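You operate a simulated robot arm through the tools that you are given. There is no shell and no other tool.

You are at the controls of a simulated robot arm. One attempt, no reset.

TASK
Try the oxygen flowmeter at outlet 2 at 6 litres a minute.
Fine: plug it in and open the valve; afterwards close its knob, shut the valve and leave it plugged in.

The check looks at the end state, three seconds after you hand in, the way a careful person would. Anything else that was tipped, shoved, dropped, spilled or broken makes it a failure.

THE ROBOT
A 6-joint arm with a two-finger gripper, fixed in place. Base frame: the origin is at the foot of the arm, x ahead of it, y to its left, z up. Lengths are in mm, angles in degrees, forces in N, time in s.
Its first joint turns from -166.0 to 166.0 degrees. Payload 3.43 kg.
Tool frame: the origin (TCP) lies between the finger pads and is the grasp point; the fingertips stand 20 mm ahead of it; z points along the fingers, y is the line along which they close. The gripper opens to 190 mm. The gripper's body begins 248 mm behind the TCP.
Orientation is told as [roll, pitch, yaw] about the base's x, y, z axes, in that order, counted from this pose: with the fingers straight down and closing along the base's y, the tool's x points along the base's -x, its y along +y and its z along -z.

THE INTERFACE
- The arm moves only by the tool nudge_tool. Its arguments are lists of equal length, an entry for each row: "rot": the turn, a rotation vector about the tool's x, y, z in rad, a list of three; "dp": the shift along the tool's x, y, z in mm, a list of three; "fingers": the gripper command, from -1 (shut) to 1 (fully open), values between in proportion. In form: {"rot": [[wx, wy, wz], ...], "dp": [[tx, ty, tz], ...], "fingers": [fingers, ...]}. A call has 1 to 20 rows; each row shifts and turns the commanded pose from where the row before left it, along the tool's axes as they then stand. Rows are played at 5 a second. More than 50 mm and 8.6 degrees between two rows, or a gripper value outside its range, and nothing of the call is played. A pose out of reach is approached as far as the arm can. The call stops where the force on the tool passes 80 N (or 10 N more than at its start, if that is more) or the arm is blocked; 0.2 s more then pass. The fingers move at their own pace (about 153 mm/s each) and stop on an object; they squeeze with about 29 N. The grip force told is the motor's: it shows also when the fingers shut on nothing. Time passes only in rows, and 0.2 s behind the last, so rows that do not move let the fingers close. The reply holds the time, the measured pose of the TCP, the force on the tool along the base axes, the opening and the grip force, in the units named above and with some noise, with the torque about the TCP (base axes, N m) and any sound that the robot's microphone picked up, and new pictures: "show" is both (left out), scene, wrist or none.
- Cameras (640 x 400 px; columns grow to the right, rows downward): "scene" is fixed at [227, 509.1, 1698.7]; the picture's right is [-0.82, -0.57, 0.00], its down [-0.19, 0.27, -0.94] and it looks along [0.54, -0.78, -0.33] (base axes); focal length 366 px, centre (320, 200). "wrist" rides on the gripper at [70, -8, -288] in the tool frame; the picture's right is [0.12, 0.99, 0.00], its down [-0.96, 0.12, -0.25] and it looks along [-0.25, 0.03, 0.97] (tool axes); focal length 261 px, centre (320, 200). There is no depth. A picture from a camera that has moved, and an enlarged one, comes with that camera's place and axes in the base frame and with its lens. The place of the scene camera against the robot may be out by one fixed shift of up to 18 mm in any direction.
- lift_body(by): slides the trunk up (or, below 0, down) by that many mm; the arm rides with it, the base frame stays. It gives what a move gives, with no picture.
- zoom(camera, box): a new picture of the part [left, top, right, bottom] of that camera's present view, enlarged. The clock stands still meanwhile.
- finish_job(): hands the job in; it is judged then, once.

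Nothing tells you positions but the pictures and the camera data. Unless the task says otherwise, let go and move clear before handing in.

The tools are called after "Call:" as a command line: name --argument value ..., lists and objects as JSON in quotes. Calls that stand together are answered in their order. nudge_tool: Moves the arm, as the interface text tells. Its arguments: {"type":"object","properties":{"rot":{"type":"array"},"dp":{"type":"array"},"fingers":{"type":"array"},"show":{"type":"string","enum":["both","scene","wrist","none"]}},"required":["rot","dp","fingers"]} The other tools are called the same way: lift_body (by) slides the trunk up or down; zoom (camera, box) takes an enlarged picture of a part of a camera's view; finish_job () hands the job in.

At the start:

```text
clock: 0.0
ee_pos: [583.8, -223.6, 1518.9]
tcp_rot: [0.0, 0.0, 0.0]
contact_force: [0.5, 0.0, 1.0]
ft_torque: [0.01, 0.0, 0.01]
width: 189.9
finger_force: 0.0
trunk travel left (down, up): [-375.0, 65.0]
```

scene: 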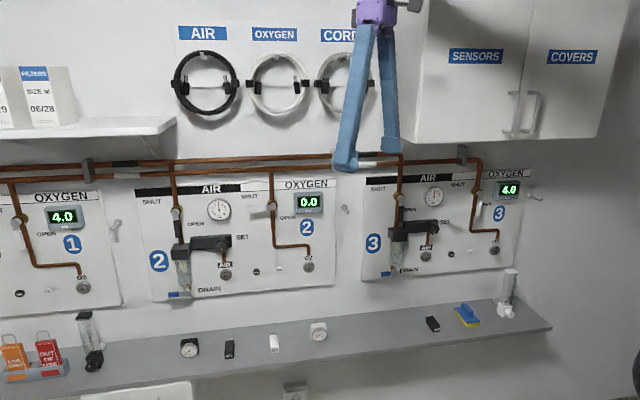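
wrist: 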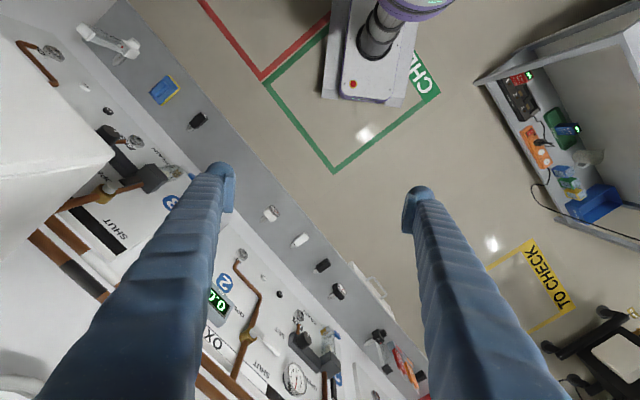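

I see a wall of gas panels (1, 2, 3), a ledge below carrying two flowmeters (one black at the left, one white at the right), and a few loose parts. I'll look closer before moving.

Call:
zoom --camera "scene" --box '[240, 160, 360, 300]'

Call:
zoom --camera "scene" --box '[420, 250, 560, 340]'

Call:
zoom --camera "scene" --box '[0, 290, 140, 400]'

Call:
zoom --camera "scene" --box '[160, 310, 350, 400]'

Call:
zoom --camera "scene" --box '[130, 160, 360, 310]'

```text
2.86 times, centred on (300, 230) of scene
camera zoom: at [227.0, 509.1, 1698.7], right [-0.82, -0.57, 0.0], down [-0.19, 0.27, -0.94], along [0.54, -0.78, -0.33], focal length 1046 px, centre (377, 114)
```

zoom: 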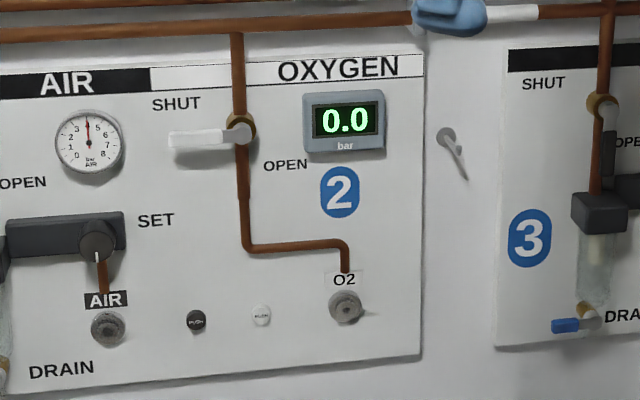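

```text
4.44 times, centred on (490, 295) of scene
camera zoom: at [227.0, 509.1, 1698.7], right [-0.82, -0.57, 0.0], down [-0.19, 0.27, -0.94], along [0.54, -0.78, -0.33], focal length 1628 px, centre (-436, -222)
```

zoom: 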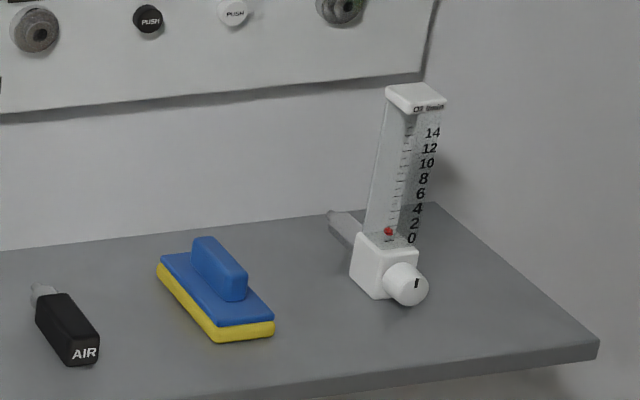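

```text
3.64 times, centred on (70, 345) of scene
camera zoom: at [227.0, 509.1, 1698.7], right [-0.82, -0.57, 0.0], down [-0.19, 0.27, -0.94], along [0.54, -0.78, -0.33], focal length 1332 px, centre (1229, -327)
```

zoom: 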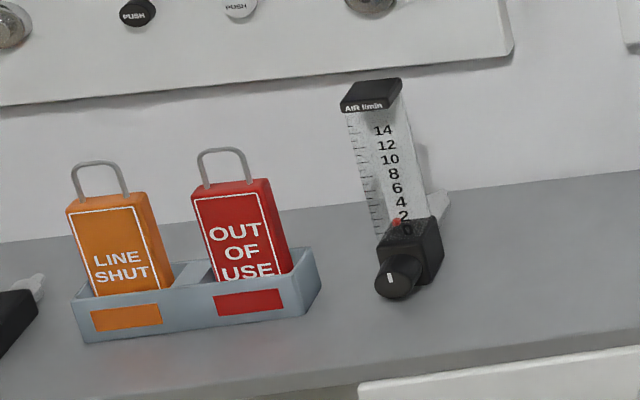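

```text
3.37 times, centred on (255, 355) of scene
camera zoom: at [227.0, 509.1, 1698.7], right [-0.82, -0.57, 0.0], down [-0.19, 0.27, -0.94], along [0.54, -0.78, -0.33], focal length 1234 px, centre (539, -322)
```

zoom: 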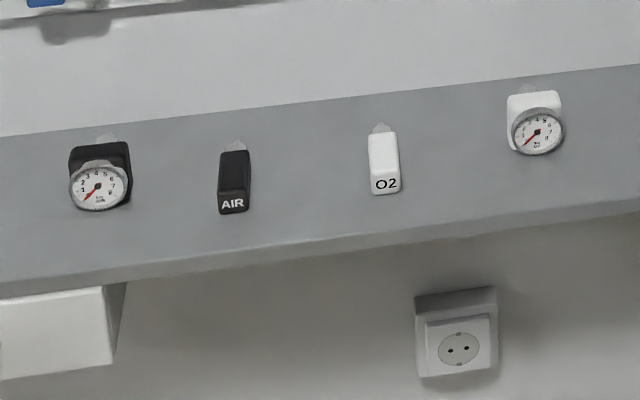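

```text
2.67 times, centred on (245, 235) of scene
camera zoom: at [227.0, 509.1, 1698.7], right [-0.82, -0.57, 0.0], down [-0.19, 0.27, -0.94], along [0.54, -0.78, -0.33], focal length 976 px, centre (520, 107)
```

zoom: 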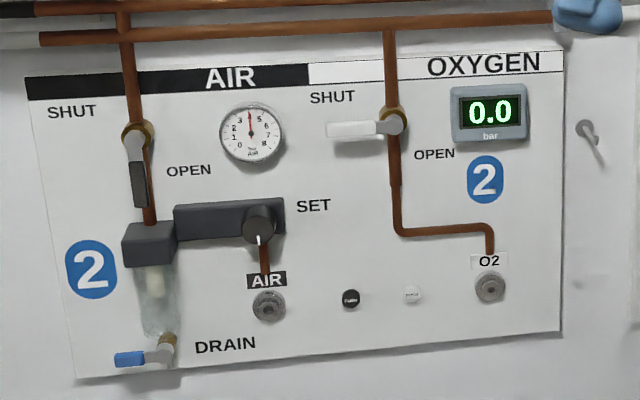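

Call:
zoom --camera "wrist" --box '[180, 190, 360, 400]'

Call:
zoom --camera "wrist" --box '[0, 0, 240, 200]'

Call:
zoom --camera "wrist" --box '[300, 240, 460, 400]'

Call:
zoom --camera "wrist" --box '[240, 0, 480, 200]'

Call:
zoom --camera "scene" --box '[460, 260, 560, 330]'

```text
1.90 times, centred on (270, 295) of wrist
camera zoom: at [513.0, -230.6, 1806.2], right [-0.12, 0.99, 0.0], down [0.96, 0.12, 0.25], along [0.25, 0.03, -0.97], focal length 496 px, centre (415, 19)
```

zoom: 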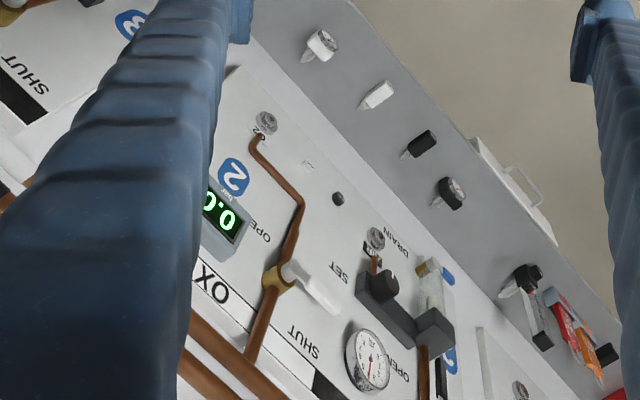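

```text
2.00 times, centred on (120, 100) of wrist
camera zoom: at [513.0, -230.6, 1806.2], right [-0.12, 0.99, 0.0], down [0.96, 0.12, 0.25], along [0.25, 0.03, -0.97], focal length 521 px, centre (720, 400)
```

zoom: 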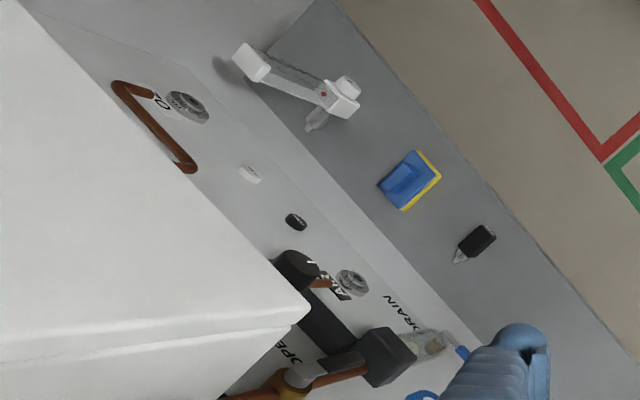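

```text
2.50 times, centred on (380, 320) of wrist
camera zoom: at [513.0, -230.6, 1806.2], right [-0.12, 0.99, 0.0], down [0.96, 0.12, 0.25], along [0.25, 0.03, -0.97], focal length 652 px, centre (170, -100)
```

zoom: 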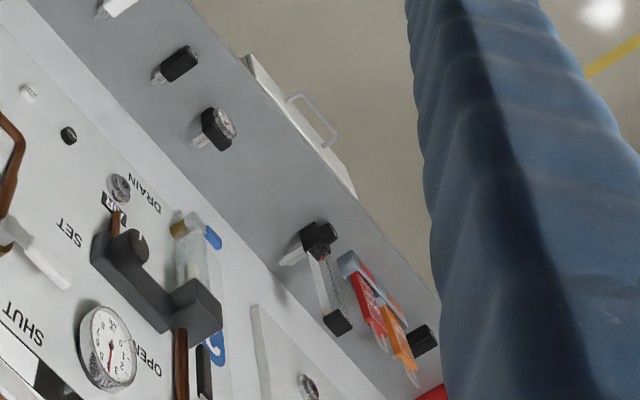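

```text
2.00 times, centred on (360, 100) of wrist
camera zoom: at [513.0, -230.6, 1806.2], right [-0.12, 0.99, 0.0], down [0.96, 0.12, 0.25], along [0.25, 0.03, -0.97], focal length 521 px, centre (240, 400)
```

zoom: 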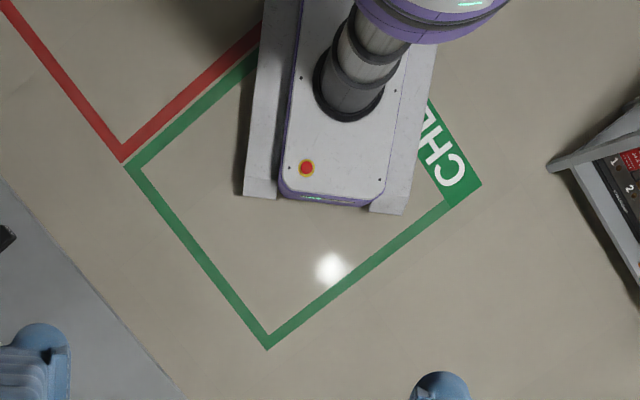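

```text
5.71 times, centred on (510, 295) of scene
camera zoom: at [227.0, 509.1, 1698.7], right [-0.82, -0.57, 0.0], down [-0.19, 0.27, -0.94], along [0.54, -0.78, -0.33], focal length 2093 px, centre (-766, -343)
```

zoom: 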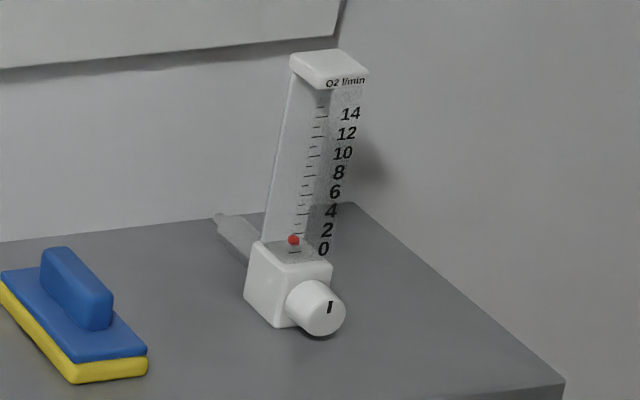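

The white "O2 l/min" flowmeter stands at the right end of the ledge, its plug facing the wall, at about [325, -912, 820]. The wall runs at 45° (normal ≈ [0.707, -0.707, 0]). O2 outlet 2 is near [932, -441, 1020], and its valve lever is near z 1270, in the shut position. I'll lower the trunk first so that the arm can work at those heights.

Call:
lift_body --by -250

```text
clock: 2.6
ee_pos: [583.9, -224.0, 1270.3]
tcp_rot: [-0.1, 0.1, 0.0]
contact_force: [1.2, -0.4, -0.3]
ft_torque: [0.0, 0.01, 0.04]
width: 190.0
finger_force: 0.0
trunk travel left (down, up): [-125.0, 315.0]
```

The trunk is down and nothing was touched. Next I'll yaw the tool so that, once it is tilted to horizontal, the wrist camera sits above the fingers.

Call:
nudge_tool --rot '[[0, 0, -0.1309], [0, 0, -0.1309], [0, 0, -0.1309], [0, 0, -0.1309], [0, 0, -0.1309], [0, 0, -0.1309], [0, 0, -0.1309], [0, 0, -0.1309], [0, 0, -0.1309], [0, 0, -0.1309], [0, 0, -0.1309], [0, 0, -0.1309], [0, 0, -0.1309], [0, 0, -0.1309], [0, 0, -0.1309], [0, 0, -0.1309], [0, 0, -0.1309], [0, 0, -0.1309]]' --dp '[[0, 0, 0], [0, 0, 0], [0, 0, 0], [0, 0, 0], [0, 0, 0], [0, 0, 0], [0, 0, 0], [0, 0, 0], [0, 0, 0], [0, 0, 0], [0, 0, 0], [0, 0, 0], [0, 0, 0], [0, 0, 0], [0, 0, 0], [0, 0, 0], [0, 0, 0], [0, 0, 0]]' --fingers '[1, 1, 1, 1, 1, 1, 1, 1, 1, 1, 1, 1, 1, 1, 1, 1, 1, 1]'

```text
clock: 6.4
ee_pos: [582.4, -222.9, 1270.5]
tcp_rot: [0.1, 0.0, 135.2]
contact_force: [-0.1, -0.3, 0.5]
ft_torque: [0.01, -0.04, 0.0]
width: 189.9
finger_force: 0.1
trunk travel left (down, up): [-125.0, 315.0]
camera wrist: at [638.9, -265.7, 1556.9], right [-0.62, -0.79, 0.0], down [-0.76, 0.6, 0.25], along [-0.2, 0.15, -0.97], focal length 261 px, centre (320, 200)
```

scene: 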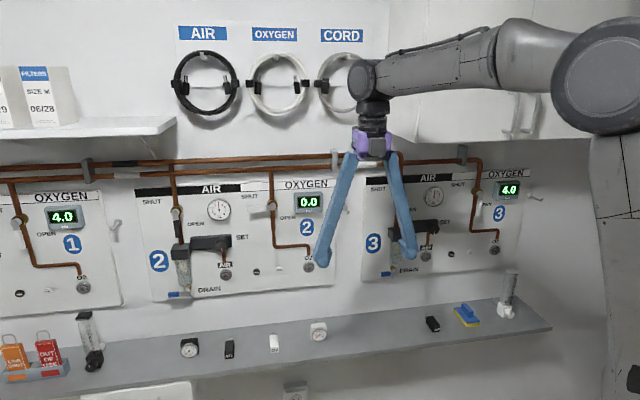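
wrist: 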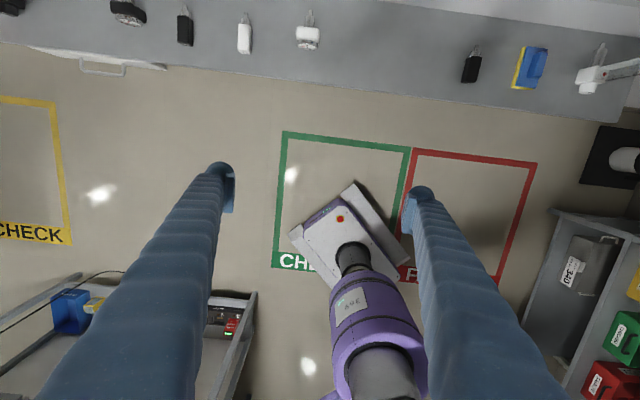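

The arm is clear, but a wall cabinet sits above panel 3, so I'll tilt the tool in front of panel 2 instead, away from the cabinet. First I'll shift a little toward the wall and to the left, then pitch to horizontal.

Call:
nudge_tool --rot '[[0, 0, 0], [0, 0, 0], [0, 0, 0], [0, 0.1309, 0], [0, 0.1309, 0], [0, 0.1309, 0], [0, 0.1309, 0], [0, 0.1309, 0], [0, 0.1309, 0], [0, 0.1309, 0], [0, 0.1309, 0], [0, 0.1309, 0], [0, 0.1309, 0], [0, 0.1309, 0], [0, 0.1309, 0], [0, 0, 0]]' --dp '[[33, -32, 0], [33, -32, 0], [33, -31, 0], [0, 0, 0], [0, 0, 0], [0, 0, 0], [0, 0, 0], [0, 0, 0], [0, 0, 0], [0, 0, 0], [0, 0, 0], [0, 0, 0], [0, 0, 0], [0, 0, 0], [0, 0, 0], [0, 0, 0]]' --fingers '[1, 1, 1, 1, 1, 1, 1, 1, 1, 1, 1, 1, 1, 1, 1, 1]'

```text
clock: 9.8
ee_pos: [719.4, -224.5, 1269.4]
tcp_rot: [151.0, 89.9, -73.9]
contact_force: [0.1, -0.1, -0.2]
ft_torque: [-0.02, -0.04, -0.09]
width: 189.9
finger_force: 0.1
trunk travel left (down, up): [-125.0, 315.0]
camera wrist: at [523.0, -15.2, 1338.8], right [-0.7, -0.7, 0.12], down [-0.26, 0.09, -0.96], along [0.67, -0.71, -0.24], focal length 261 px, centre (320, 200)
```

scene: 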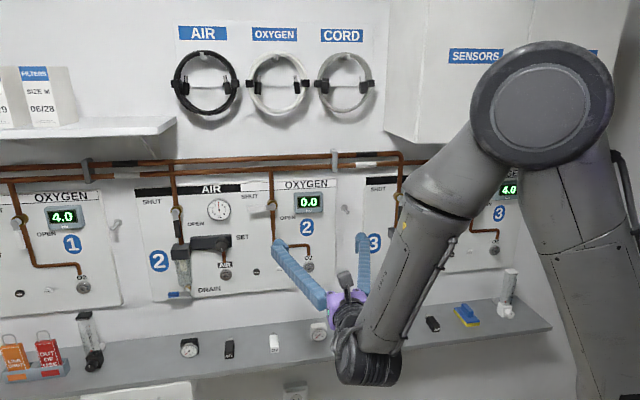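
wrist: 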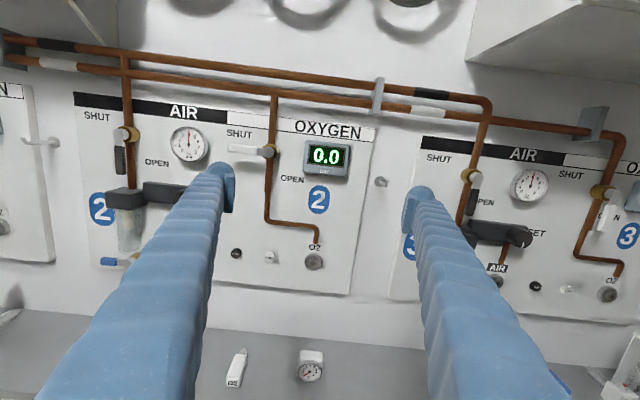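

The tool is now horizontal and facing panel 2, with a clear view of the O2 outlet, lever and gauge. I'll zoom in to measure.

Call:
zoom --camera "wrist" --box '[220, 120, 400, 300]'

Call:
zoom --camera "scene" --box '[460, 255, 560, 330]'

Call:
zoom --camera "wrist" --box '[480, 280, 640, 400]'

```text
2.22 times, centred on (310, 210) of wrist
camera zoom: at [523.0, -15.2, 1338.8], right [-0.7, -0.7, 0.12], down [-0.26, 0.09, -0.96], along [0.67, -0.71, -0.24], focal length 579 px, centre (342, 178)
```

zoom: 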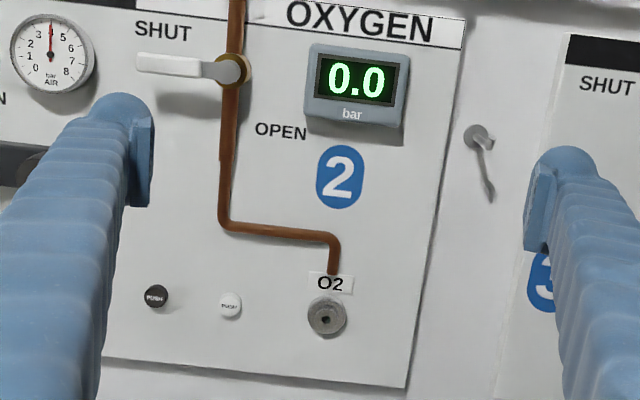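

```text
5.33 times, centred on (510, 292) of scene
camera zoom: at [227.0, 509.1, 1698.7], right [-0.82, -0.57, 0.0], down [-0.19, 0.27, -0.94], along [0.54, -0.78, -0.33], focal length 1953 px, centre (-693, -293)
```

zoom: 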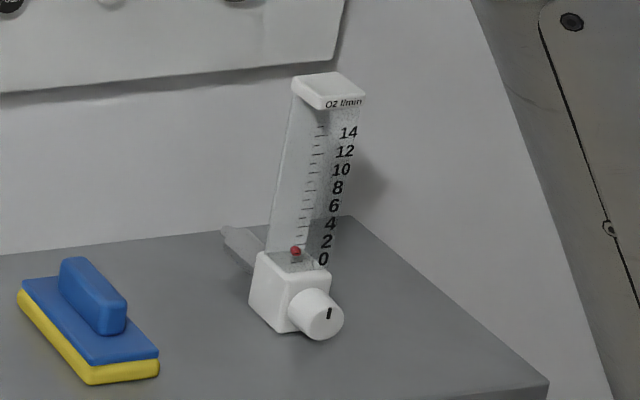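

```text
3.33 times, centred on (560, 340) of wrist
camera zoom: at [523.0, -15.2, 1338.8], right [-0.7, -0.7, 0.12], down [-0.26, 0.09, -0.96], along [0.67, -0.71, -0.24], focal length 869 px, centre (-480, -267)
```

zoom: 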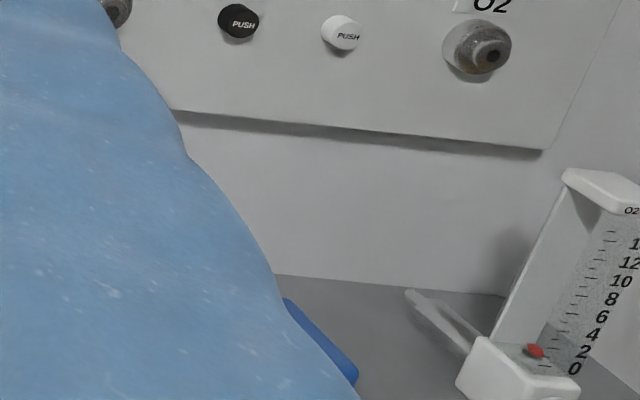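

The O2-2 outlet measures about n 964 (distance towards the wall), t 341 (along the wall, to the left) and z 1026. Next I'll move across to the flowmeter at the right end, keeping high and off the wall.

Call:
nudge_tool --rot '[[0, 0, 0], [0, 0, 0], [0, 0, 0], [0, 0, 0], [0, 0, 0], [0, 0, 0], [0, 0, 0], [0, 0, 0], [0, 0, 0], [0, 0, 0], [0, 0, 0]]' --dp '[[0, 0, 46], [0, 0, 46], [0, 45, 0], [0, 45, 0], [0, 45, 0], [0, 45, 0], [0, 45, 0], [0, 45, 0], [0, 45, 0], [0, 45, 0], [0, 0, 0]]' --fingers '[1, 1, 1, 1, 1, 1, 1, 1, 1, 1, 1]'

```text
clock: 12.2
ee_pos: [618.5, -502.5, 1298.4]
tcp_rot: [16.1, 89.6, 148.3]
contact_force: [-0.3, -1.5, 0.9]
ft_torque: [0.02, -0.01, -0.05]
width: 190.0
finger_force: 0.0
out of reach, approached as far as the arm can: row 6, 7, 8, 9, 10
trunk travel left (down, up): [-125.0, 315.0]
camera wrist: at [431.8, -283.9, 1369.0], right [-0.73, -0.67, 0.12], down [-0.26, 0.11, -0.96], along [0.63, -0.74, -0.25], focal length 261 px, centre (320, 200)
```

scene: 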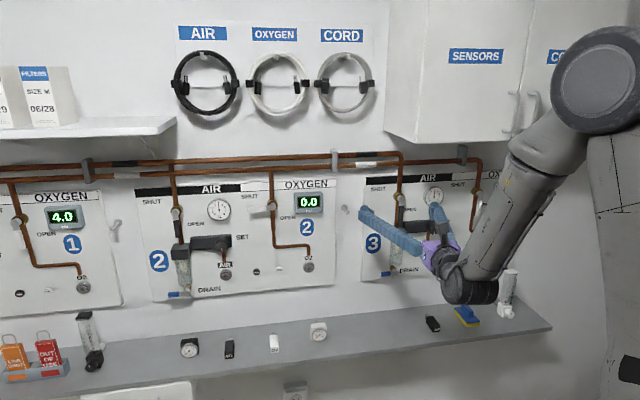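
wrist: 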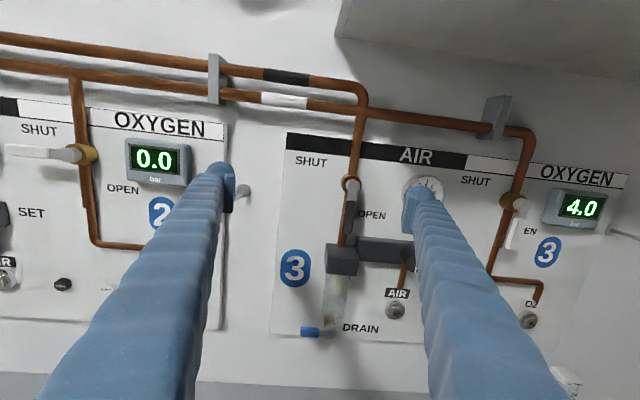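

The arm is too folded to pass at that height, so the last rows fell short. I'll move lower, which gives the arm more room, and check where the command lands.

Call:
nudge_tool --rot '[[0, 0, 0], [0, 0, 0], [0, 0, 0], [0, 0, 0], [0, 0, 0]]' --dp '[[-45, 0, 0], [-45, 0, 0], [-45, 0, 0], [-45, 0, 0], [0, 0, 0]]' --fingers '[1, 1, 1, 1, 1]' --show "wrist"

```text
clock: 13.4
ee_pos: [667.1, -491.7, 1125.4]
tcp_rot: [101.3, 90.0, -124.2]
contact_force: [-0.3, 0.5, 0.5]
ft_torque: [-0.05, -0.06, 0.04]
width: 189.8
finger_force: 0.1
out of reach, approached as far as the arm can: row 1, 2, 3
trunk travel left (down, up): [-125.0, 315.0]
camera wrist: at [471.0, -279.6, 1195.7], right [-0.71, -0.7, 0.12], down [-0.26, 0.1, -0.96], along [0.66, -0.71, -0.25], focal length 261 px, centre (320, 200)
```

wrist: 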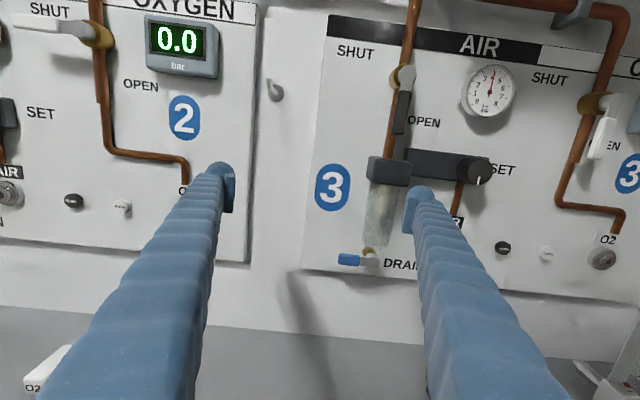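

Call:
nudge_tool --rot '[[0, 0, 0], [0, 0, 0], [0, 0, 0], [0, 0, 0], [0, 0, 0], [0, 0, 0], [0, 0, 0], [0, 0, 0], [0, 0, 0]]' --dp '[[-48, 0, -9], [-48, 0, -9], [0, 45, 0], [0, 45, 0], [0, 45, 0], [0, 45, 0], [0, 45, 0], [0, 45, 0], [0, 0, 0]]' --fingers '[1, 1, 1, 1, 1, 1, 1, 1, 1]'

```text
clock: 15.4
ee_pos: [593.4, -536.7, 1002.0]
tcp_rot: [179.7, 89.3, -50.8]
contact_force: [-0.1, -0.8, -0.3]
ft_torque: [-0.02, -0.05, 0.06]
width: 190.1
finger_force: 0.1
out of reach, approached as far as the arm can: row 1, 3, 4, 5, 6, 7, 8
trunk travel left (down, up): [-125.0, 315.0]
camera wrist: at [415.6, -306.7, 1067.9], right [-0.77, -0.63, 0.12], down [-0.24, 0.11, -0.96], along [0.6, -0.77, -0.23], focal length 261 px, centre (320, 200)
```

scene: 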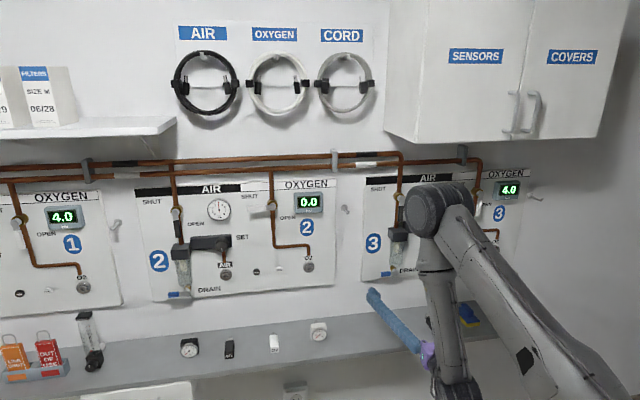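
wrist: 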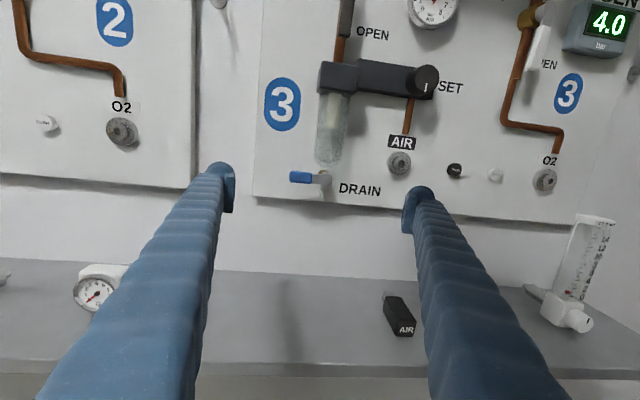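

The arm hits its minimum reach near the middle of the wall. I'll move the TCP out and down so it is comfortably in range, then correct the yaw.

Call:
nudge_tool --rot '[[0, 0, 0], [0, 0, 0], [0, 0, 0]]' --dp '[[-30, 0, 25], [-30, 0, 25], [0, 0, 0]]' --fingers '[1, 1, 1]'

```text
clock: 16.2
ee_pos: [643.4, -542.3, 941.0]
tcp_rot: [179.0, 89.2, -50.1]
contact_force: [-0.2, -1.1, -0.3]
ft_torque: [-0.03, -0.02, 0.1]
width: 190.0
finger_force: 0.0
out of reach, approached as far as the arm can: row 1, 2
trunk travel left (down, up): [-125.0, 315.0]
camera wrist: at [459.5, -319.6, 1006.0], right [-0.75, -0.65, 0.12], down [-0.24, 0.1, -0.97], along [0.62, -0.75, -0.23], focal length 261 px, centre (320, 200)
```

scene: 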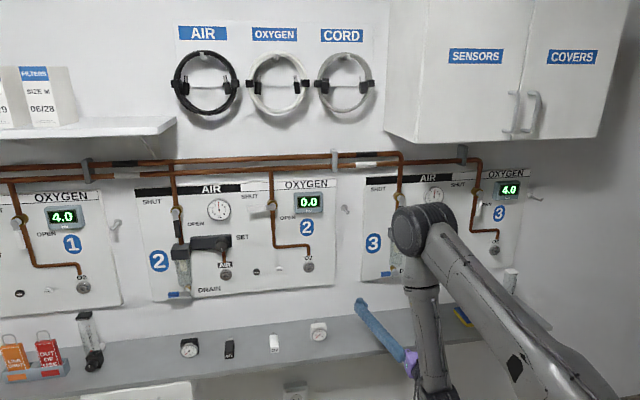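
wrist: 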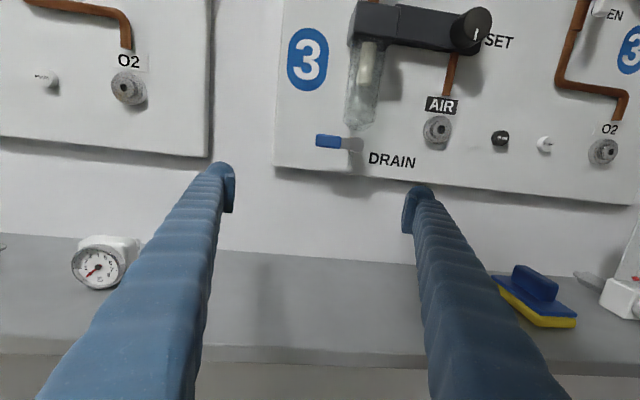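

The yaw error suggests a wrist joint limit rather than a reach limit: the wrist is flipped and can't point straight ahead. I'll go back left, tip the tool down again, and come up with the tool in line with the arm so the wrist takes the other branch.

Call:
nudge_tool --rot '[[0, 0, 0], [0.03, 0, 0], [0.03, 0, 0], [0, 0, 0], [0, 0, 0], [0, 0, 0], [0, 0, 0], [0, 0, 0]]' --dp '[[0, -40, -20], [10, -40, -20], [20, -40, -20], [30, -35, -20], [30, -35, -20], [30, -35, -20], [30, -35, 0], [0, 0, 0]]' --fingers '[1, 1, 1, 1, 1, 1, 1, 1]' --show "scene"

```text
refused: row 4 steps farther than a row can; nothing moved
```

Call:
nudge_tool --rot '[[0, 0, 0], [0.03, 0, 0], [0.03, 0, 0], [0, 0, 0], [0, 0, 0], [0, 0, 0], [0, 0, 0], [0, 0, 0]]' --dp '[[0, -40, -20], [10, -40, -20], [15, -40, -20], [25, -35, -20], [25, -35, -20], [25, -35, -20], [30, -35, 0], [0, 0, 0]]' --fingers '[1, 1, 1, 1, 1, 1, 1, 1]' --show "scene"

```text
clock: 18.0
ee_pos: [743.3, -272.7, 1070.1]
tcp_rot: [173.4, 89.1, -51.0]
contact_force: [0.3, 0.6, 0.1]
ft_torque: [0.05, 0.0, 0.0]
width: 189.9
finger_force: 0.0
trunk travel left (down, up): [-125.0, 315.0]
```

scene: 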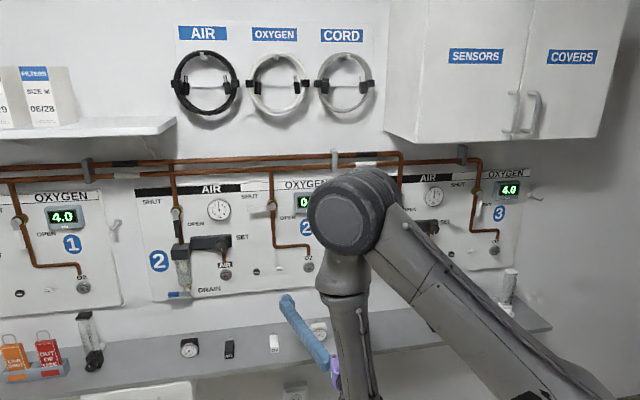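

Call:
nudge_tool --rot '[[0, -0.1309, 0], [0, -0.1309, 0], [0, -0.1309, 0], [0, -0.1309, 0], [0, -0.1309, 0], [0, -0.1309, 0], [0, -0.1309, 0], [0, -0.1309, 0], [0, -0.1309, 0], [0, -0.1309, 0], [0, -0.1309, 0], [0, -0.1309, 0], [0, 0, 0]]' --dp '[[-10.6, 0, -9.3], [-11.8, 0, -7.9], [-12.7, 0, -6.3], [-13.4, 0, -4.6], [-13.9, 0, -2.8], [-14.1, 0, -0.9], [-14.1, 0, 0.9], [-13.9, 0, 2.8], [-13.4, 0, 4.6], [-12.7, 0, 6.3], [-11.8, 0, 7.9], [-10.6, 0, 9.3], [0, 0, 0]]' --fingers '[1, 1, 1, 1, 1, 1, 1, 1, 1, 1, 1, 1, 1]' --show "scene"

```text
clock: 20.8
ee_pos: [666.4, -196.7, 940.3]
tcp_rot: [0.0, 0.7, 135.5]
contact_force: [0.4, -0.1, -0.3]
ft_torque: [0.12, 0.02, -0.01]
width: 190.3
finger_force: 0.1
trunk travel left (down, up): [-125.0, 315.0]
```

scene: 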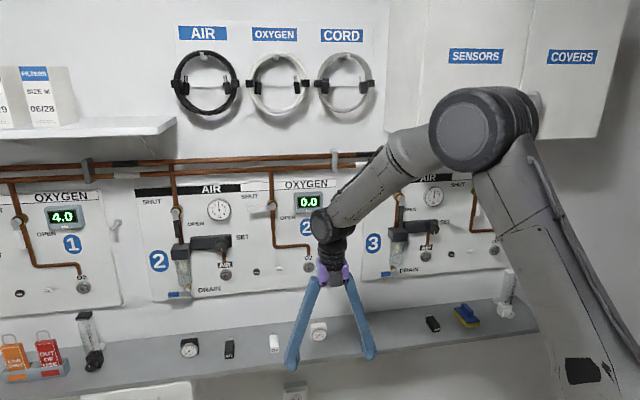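

Call:
nudge_tool --rot '[[0, 0, 0], [0, 0, 0], [0, 0, 0], [0, 0, 0], [0, 0, 0], [0, 0, 0], [0, 0, 0], [0, 0, 0]]' --dp '[[-5, 47.4, 0], [-5, 47.4, 0], [-5, 47.4, 0], [-5, 47.4, 0], [-5, 47.4, 0], [-5, 47.4, 0], [0, 47.4, 0], [0, 0, 0]]' --fingers '[1, 1, 1, 1, 1, 1, 1, 1]' --show "scene"

```text
clock: 22.6
ee_pos: [430.1, -385.9, 934.2]
tcp_rot: [2.7, 1.2, 134.3]
contact_force: [0.5, -0.3, 0.0]
ft_torque: [0.07, -0.04, 0.01]
width: 189.9
finger_force: 0.1
out of reach, approached as far as the arm can: row 6, 7
trunk travel left (down, up): [-125.0, 315.0]
```

scene: 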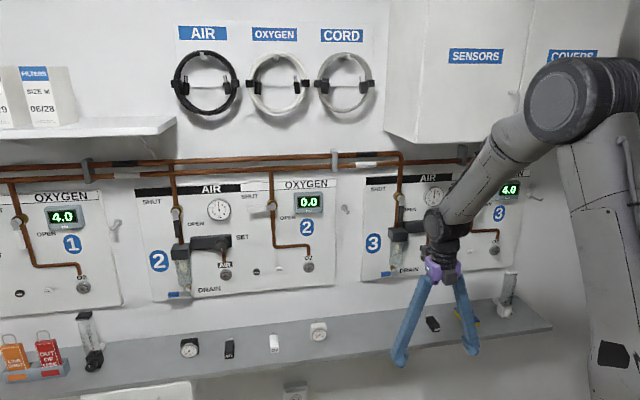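

Camera-up puts the last wrist joint at its limit near the middle of the wall. I'll roll the tool back 180° to the natural camera-down orientation, where every joint is near the middle of its range.

Call:
nudge_tool --rot '[[0, 0, 0.14], [0, 0, 0.14], [0, 0, 0.14], [0, 0, 0.14], [0, 0, 0.14], [0, 0, 0.14], [0, 0, 0.14], [0, 0, 0.14], [0, 0, 0.14], [0, 0, 0.14], [0, 0, 0.14], [0, 0, 0.14], [0, 0, 0.14], [0, 0, 0.14], [0, 0, 0.14], [0, 0, 0.14], [0, 0, 0.14], [0, 0, 0.14], [0, 0, 0.14], [0, 0, 0.14]]' --dp '[[0, 0, 0], [0, 0, 0], [0, 0, 0], [0, 0, 0], [0, 0, 0], [0, 0, 0], [0, 0, 0], [0, 0, 0], [0, 0, 0], [0, 0, 0], [0, 0, 0], [0, 0, 0], [0, 0, 0], [0, 0, 0], [0, 0, 0], [0, 0, 0], [0, 0, 0], [0, 0, 0], [0, 0, 0], [0, 0, 0]]' --fingers '[1, 1, 1, 1, 1, 1, 1, 1, 1, 1, 1, 1, 1, 1, 1, 1, 1, 1, 1, 1]' --show "none"

```text
clock: 26.8
ee_pos: [431.5, -385.9, 935.7]
tcp_rot: [-2.9, -0.3, -26.3]
contact_force: [-0.8, 1.1, -0.5]
ft_torque: [-0.04, -0.02, -0.03]
width: 190.1
finger_force: 0.0
trunk travel left (down, up): [-125.0, 315.0]
```

Call:
nudge_tool --rot '[[0, 0, 0.109], [0, 0, 0.109], [0, 0, 0.109], [-0.036, 0.036, 0], [0, 0, 0]]' --dp '[[0, 0, 0], [0, 0, 0], [0, 0, 0], [0, -32, 0], [0, 0, 0]]' --fingers '[1, 1, 1, 1, 1]' --show "both"

```text
clock: 28.0
ee_pos: [408.5, -408.5, 936.9]
tcp_rot: [-0.6, 1.0, -45.0]
contact_force: [-1.4, -0.8, -0.1]
ft_torque: [0.18, -0.04, -0.03]
width: 190.0
finger_force: 0.0
trunk travel left (down, up): [-125.0, 315.0]
camera wrist: at [358.2, -366.4, 1224.6], right [0.62, 0.79, -0.01], down [0.77, -0.6, 0.23], along [0.18, -0.15, -0.97], focal length 261 px, centre (320, 200)
```

scene: 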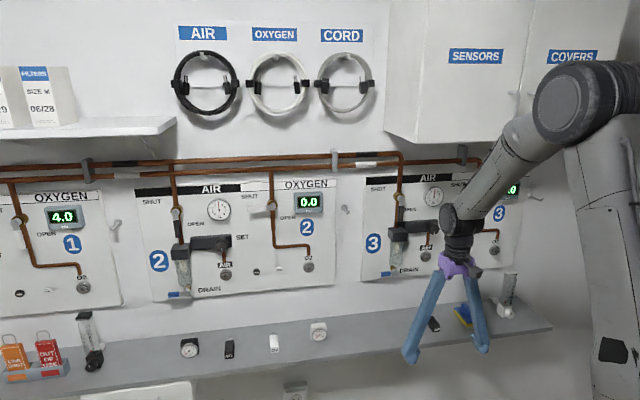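
wrist: 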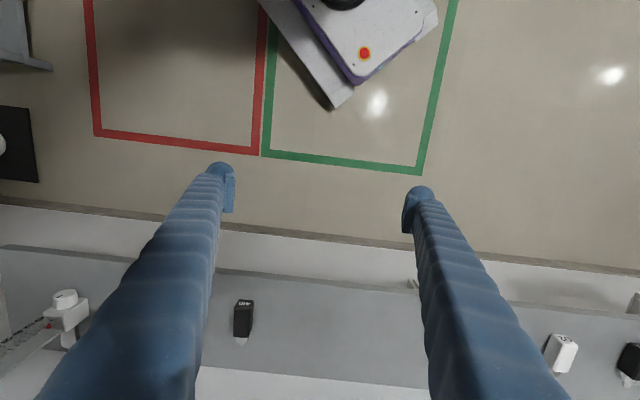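

All reachable now. I'll pitch up in line with the arm (a 90° tilt about the tool's y) while moving out to about n 840, z 1000.

Call:
nudge_tool --rot '[[0, -0.1309, 0], [0, -0.1309, 0], [0, -0.1309, 0], [0, -0.1309, 0], [0, -0.1309, 0], [0, -0.1309, 0], [0, -0.1309, 0], [0, -0.1309, 0], [0, -0.1309, 0], [0, -0.1309, 0], [0, -0.1309, 0], [0, -0.1309, 0], [0, 0, 0]]' --dp '[[-22.1, 0, -3.8], [-22.4, 0, -0.9], [-22.3, 0, 2.0], [-21.9, 0, 4.9], [-21, 0, 7.8], [-19.9, 0, 10.4], [-18.3, 0, 12.9], [-16.5, 0, 15.2], [-14.3, 0, 17.2], [-12, 0, 19], [-9.4, 0, 20.4], [-6.7, 0, 21.4], [0, 0, 0]]' --fingers '[1, 1, 1, 1, 1, 1, 1, 1, 1, 1, 1, 1, 1]' --show "both"

```text
clock: 30.8
ee_pos: [611.0, -611.5, 978.9]
tcp_rot: [-36.4, -88.9, -8.5]
contact_force: [1.0, -0.7, 0.0]
ft_torque: [-0.05, -0.04, 0.03]
width: 189.9
finger_force: 0.0
out of reach, approached as far as the arm can: row 8, 9
trunk travel left (down, up): [-125.0, 315.0]
camera wrist: at [400.9, -414.0, 912.7], right [0.7, 0.7, -0.13], down [-0.08, 0.25, 0.96], along [0.71, -0.66, 0.23], focal length 261 px, centre (320, 200)
```

scene: 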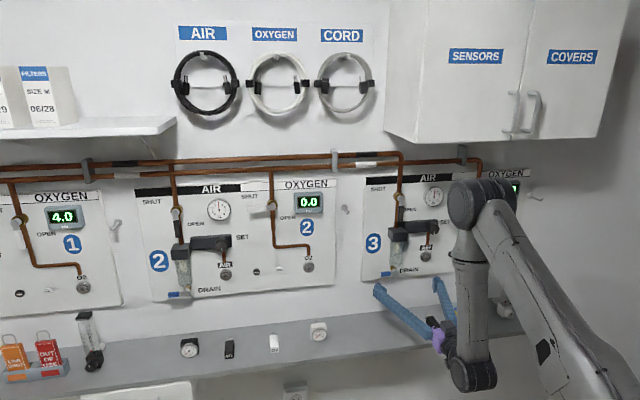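
wrist: 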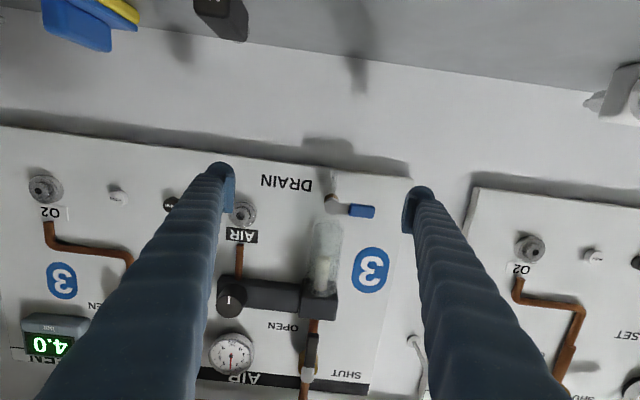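

The wrist is now on the good branch: horizontal, straight ahead, in reach. I'll back off and slide right towards the flowmeter.

Call:
nudge_tool --rot '[[0, 0, 0], [0, 0, 0], [0, 0, 0], [0, 0, 0], [0, 0, 0], [0, 0, 0], [0, 0, 0], [0, 0, 0], [0, 0, 0]]' --dp '[[0, -20, -12], [0, -40, -14], [0, -40, -14], [0, -40, -14], [0, -40, -14], [0, -40, -14], [0, -40, -14], [0, -40, -14], [0, 0, 0]]' --fingers '[1, 1, 1, 1, 1, 1, 1, 1, 1]' --show "both"

```text
clock: 32.8
ee_pos: [318.9, -746.7, 986.5]
tcp_rot: [-37.0, -89.0, -8.0]
contact_force: [-0.9, 0.0, 0.0]
ft_torque: [0.03, 0.02, 0.07]
width: 190.3
finger_force: 0.1
trunk travel left (down, up): [-125.0, 315.0]
camera wrist: at [108.4, -547.9, 919.3], right [0.7, 0.7, -0.13], down [-0.08, 0.25, 0.96], along [0.71, -0.66, 0.23], focal length 261 px, centre (320, 200)
```

scene: 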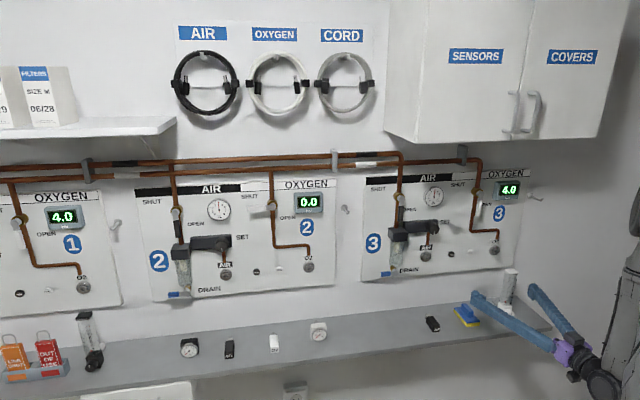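
wrist: 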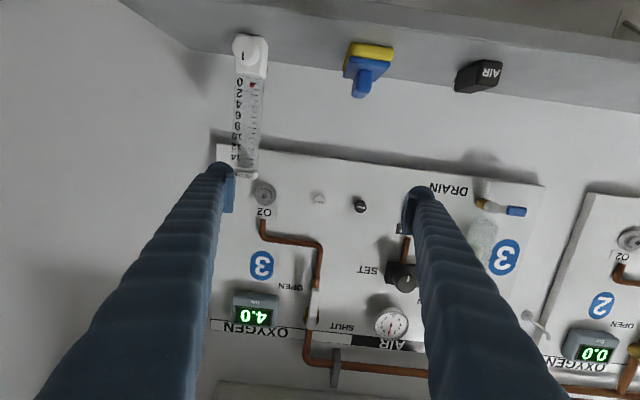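

The branch works with no limit flags. I'll now measure the flowmeter precisely from this wrist view (upside down).

Call:
zoom --camera "wrist" --box '[170, 10, 330, 190]'

Call:
zoom --camera "scene" --box '[450, 250, 560, 330]'

```text
2.22 times, centred on (250, 100) of wrist
camera zoom: at [108.4, -547.9, 919.3], right [0.7, 0.7, -0.13], down [-0.08, 0.25, 0.96], along [0.71, -0.66, 0.23], focal length 579 px, centre (476, 422)
```

zoom: 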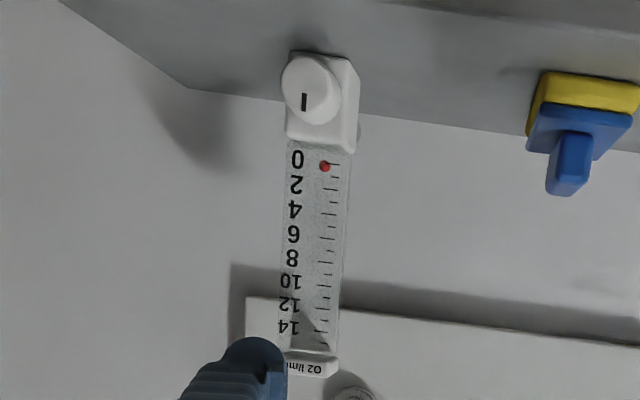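

```text
5.00 times, centred on (505, 290) of scene
camera zoom: at [227.0, 509.1, 1698.7], right [-0.82, -0.57, 0.0], down [-0.19, 0.27, -0.94], along [0.54, -0.78, -0.33], focal length 1831 px, centre (-605, -250)
```

zoom: 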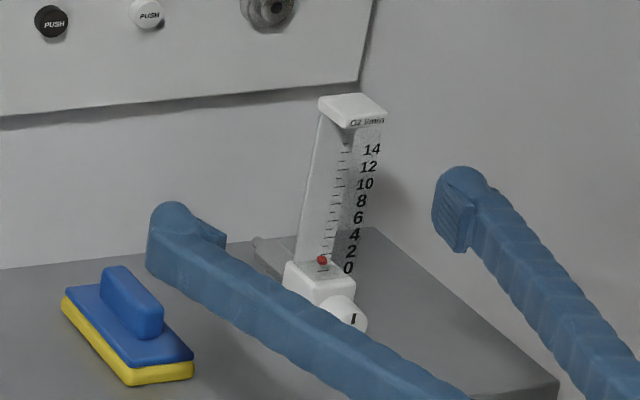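

Call:
nudge_tool --rot '[[0, -0.019, 0], [0, 0, 0], [0, 0, 0], [0, 0, 0]]' --dp '[[29, -37.5, 0], [29, -37.5, 0], [29, -37.5, 0], [0, 0, 0]]' --fingers '[1, 1, 1, 1]' --show "both"

Call:
zoom --camera "wrist" --box '[240, 90, 400, 250]'

```text
clock: 33.8
ee_pos: [240.8, -826.8, 898.2]
tcp_rot: [-112.2, -89.4, 67.4]
contact_force: [0.3, -0.3, -0.3]
ft_torque: [-0.05, -0.04, 0.02]
width: 190.4
finger_force: 0.0
trunk travel left (down, up): [-125.0, 315.0]
camera wrist: at [29.9, -629.4, 826.8], right [0.7, 0.7, -0.13], down [-0.09, 0.27, 0.96], along [0.71, -0.66, 0.25], focal length 261 px, centre (320, 200)
```

scene: 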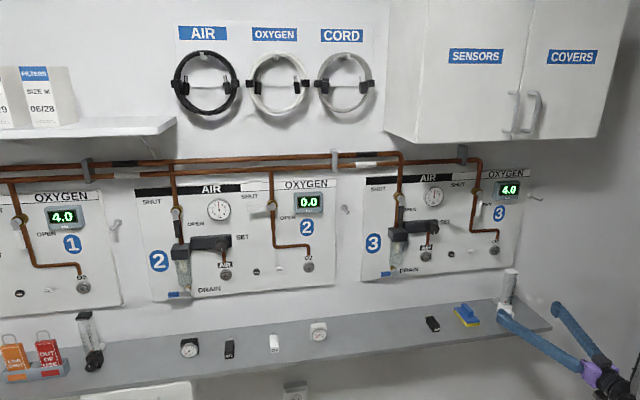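
wrist: 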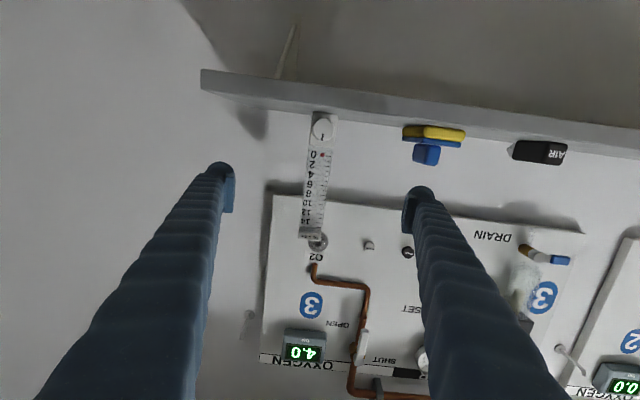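

```text
2.50 times, centred on (320, 170) of wrist
camera zoom: at [29.9, -629.4, 826.8], right [0.7, 0.7, -0.13], down [-0.09, 0.27, 0.96], along [0.71, -0.66, 0.25], focal length 652 px, centre (320, 275)
```

zoom: 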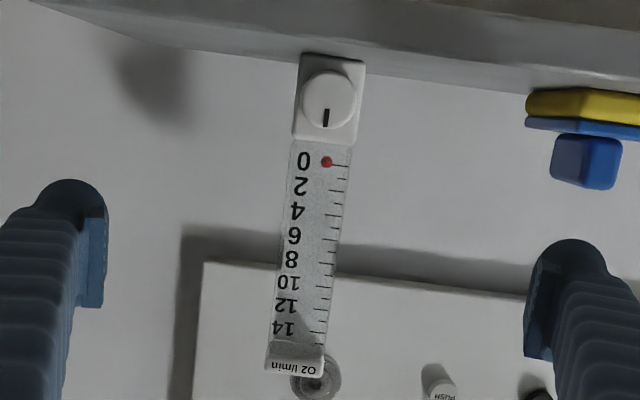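

The flowmeter body is about 37 mm wide and centred near t -420, z 798–846. The sponge lies close on the left, so I'll narrow the fingers to about 100 mm, come down to z≈832, and stop short to check alignment.

Call:
nudge_tool --rot '[[0, -0.01, 0], [0, 0, 0], [0, 0, 0], [0, 0, 0], [0, 0, 0]]' --dp '[[0, -5.6, 0], [33, 0, 0], [33, 0, 0], [0, 0, 30], [0, 0, 0]]' --fingers '[0.05, 0.05, 0.05, 0.05, 0.05]' --show "both"

Call:
zoom --camera "scene" --box '[470, 260, 560, 330]'

Call:
zoom --camera "wrist" --box '[240, 90, 400, 250]'

```text
clock: 35.0
ee_pos: [258.6, -852.6, 833.7]
tcp_rot: [-142.0, -89.0, 97.1]
contact_force: [-0.5, -0.9, 1.2]
ft_torque: [0.0, -0.05, -0.01]
width: 99.6
finger_force: 0.0
trunk travel left (down, up): [-125.0, 315.0]
camera wrist: at [49.0, -656.5, 758.3], right [0.7, 0.7, -0.13], down [-0.1, 0.27, 0.96], along [0.71, -0.66, 0.26], focal length 261 px, centre (320, 200)
```

scene: 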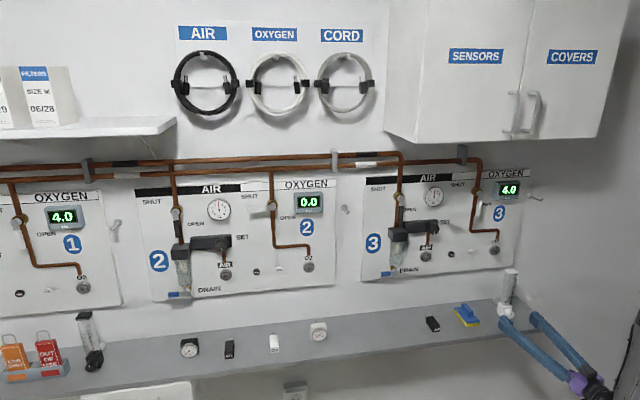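
wrist: 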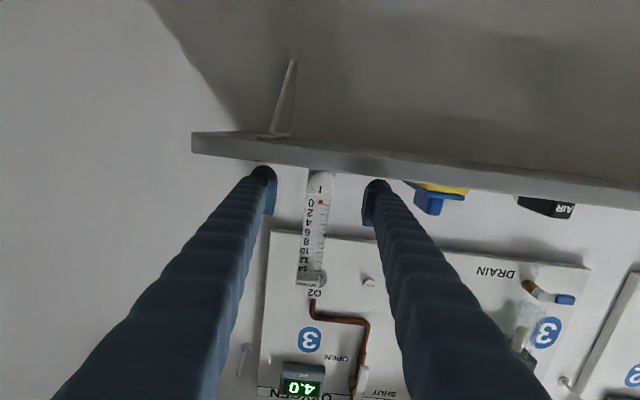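

```text
5.71 times, centred on (515, 295) of scene
camera zoom: at [227.0, 509.1, 1698.7], right [-0.82, -0.57, 0.0], down [-0.19, 0.27, -0.94], along [0.54, -0.78, -0.33], focal length 2093 px, centre (-794, -343)
```

zoom: 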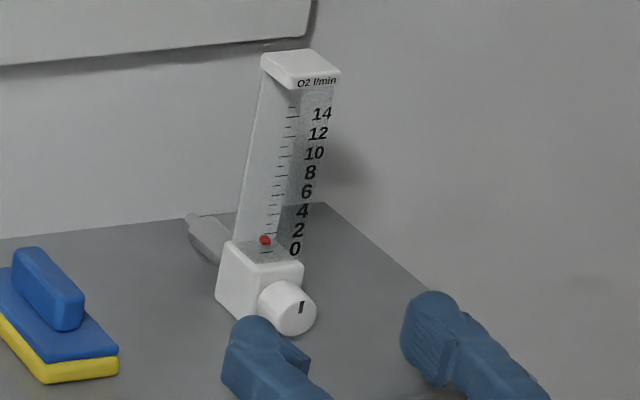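

```text
2.50 times, centred on (320, 170) of wrist
camera zoom: at [49.0, -656.5, 758.3], right [0.7, 0.7, -0.13], down [-0.1, 0.27, 0.96], along [0.71, -0.66, 0.26], focal length 652 px, centre (320, 275)
```

zoom: 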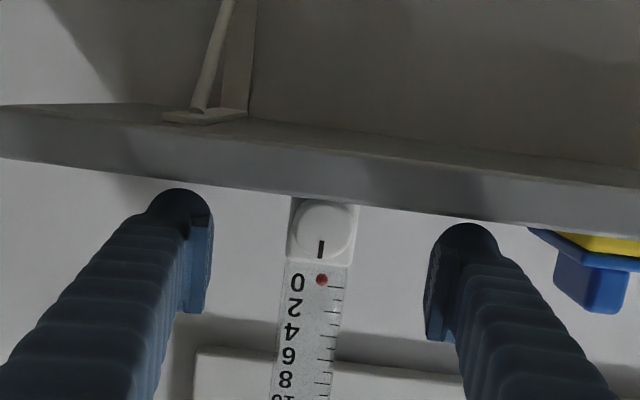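

The TCP is centred on the knob in the wrist view. Nothing sits between the fingers for a long way back, so I'll slide forward around the body and look again.

Call:
nudge_tool --rot '[[0, 0.018, 0], [0, 0, 0], [0, 0, 0]]' --dp '[[1, 0, 40], [0, 0, 42], [0, 0, 0]]' --fingers '[0.05, 0.05, 0.05]' --show "none"

Call:
zoom --camera "scene" --box '[470, 260, 560, 330]'

Call:
zoom --camera "wrist" --box '[240, 110, 400, 270]'

```text
clock: 35.8
ee_pos: [316.2, -910.4, 833.0]
tcp_rot: [-69.1, -89.3, 24.1]
contact_force: [0.0, 0.6, -0.2]
ft_torque: [-0.02, 0.01, -0.02]
width: 99.7
finger_force: 0.1
trunk travel left (down, up): [-125.0, 315.0]
```

```text
5.71 times, centred on (515, 295) of scene
camera zoom: at [227.0, 509.1, 1698.7], right [-0.82, -0.57, 0.0], down [-0.19, 0.27, -0.94], along [0.54, -0.78, -0.33], focal length 2093 px, centre (-794, -343)
```

zoom: 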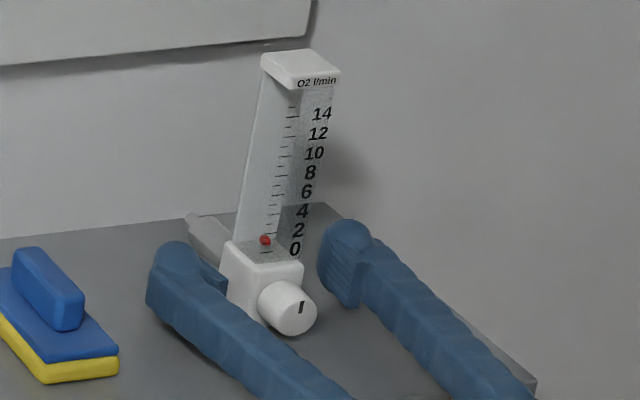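

```text
2.50 times, centred on (320, 190) of wrist
camera zoom: at [106.1, -713.9, 763.2], right [0.7, 0.7, -0.13], down [-0.08, 0.26, 0.96], along [0.71, -0.66, 0.24], focal length 652 px, centre (320, 225)
```

zoom: 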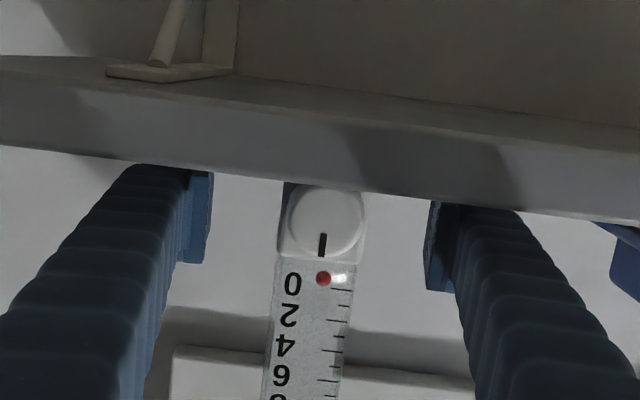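

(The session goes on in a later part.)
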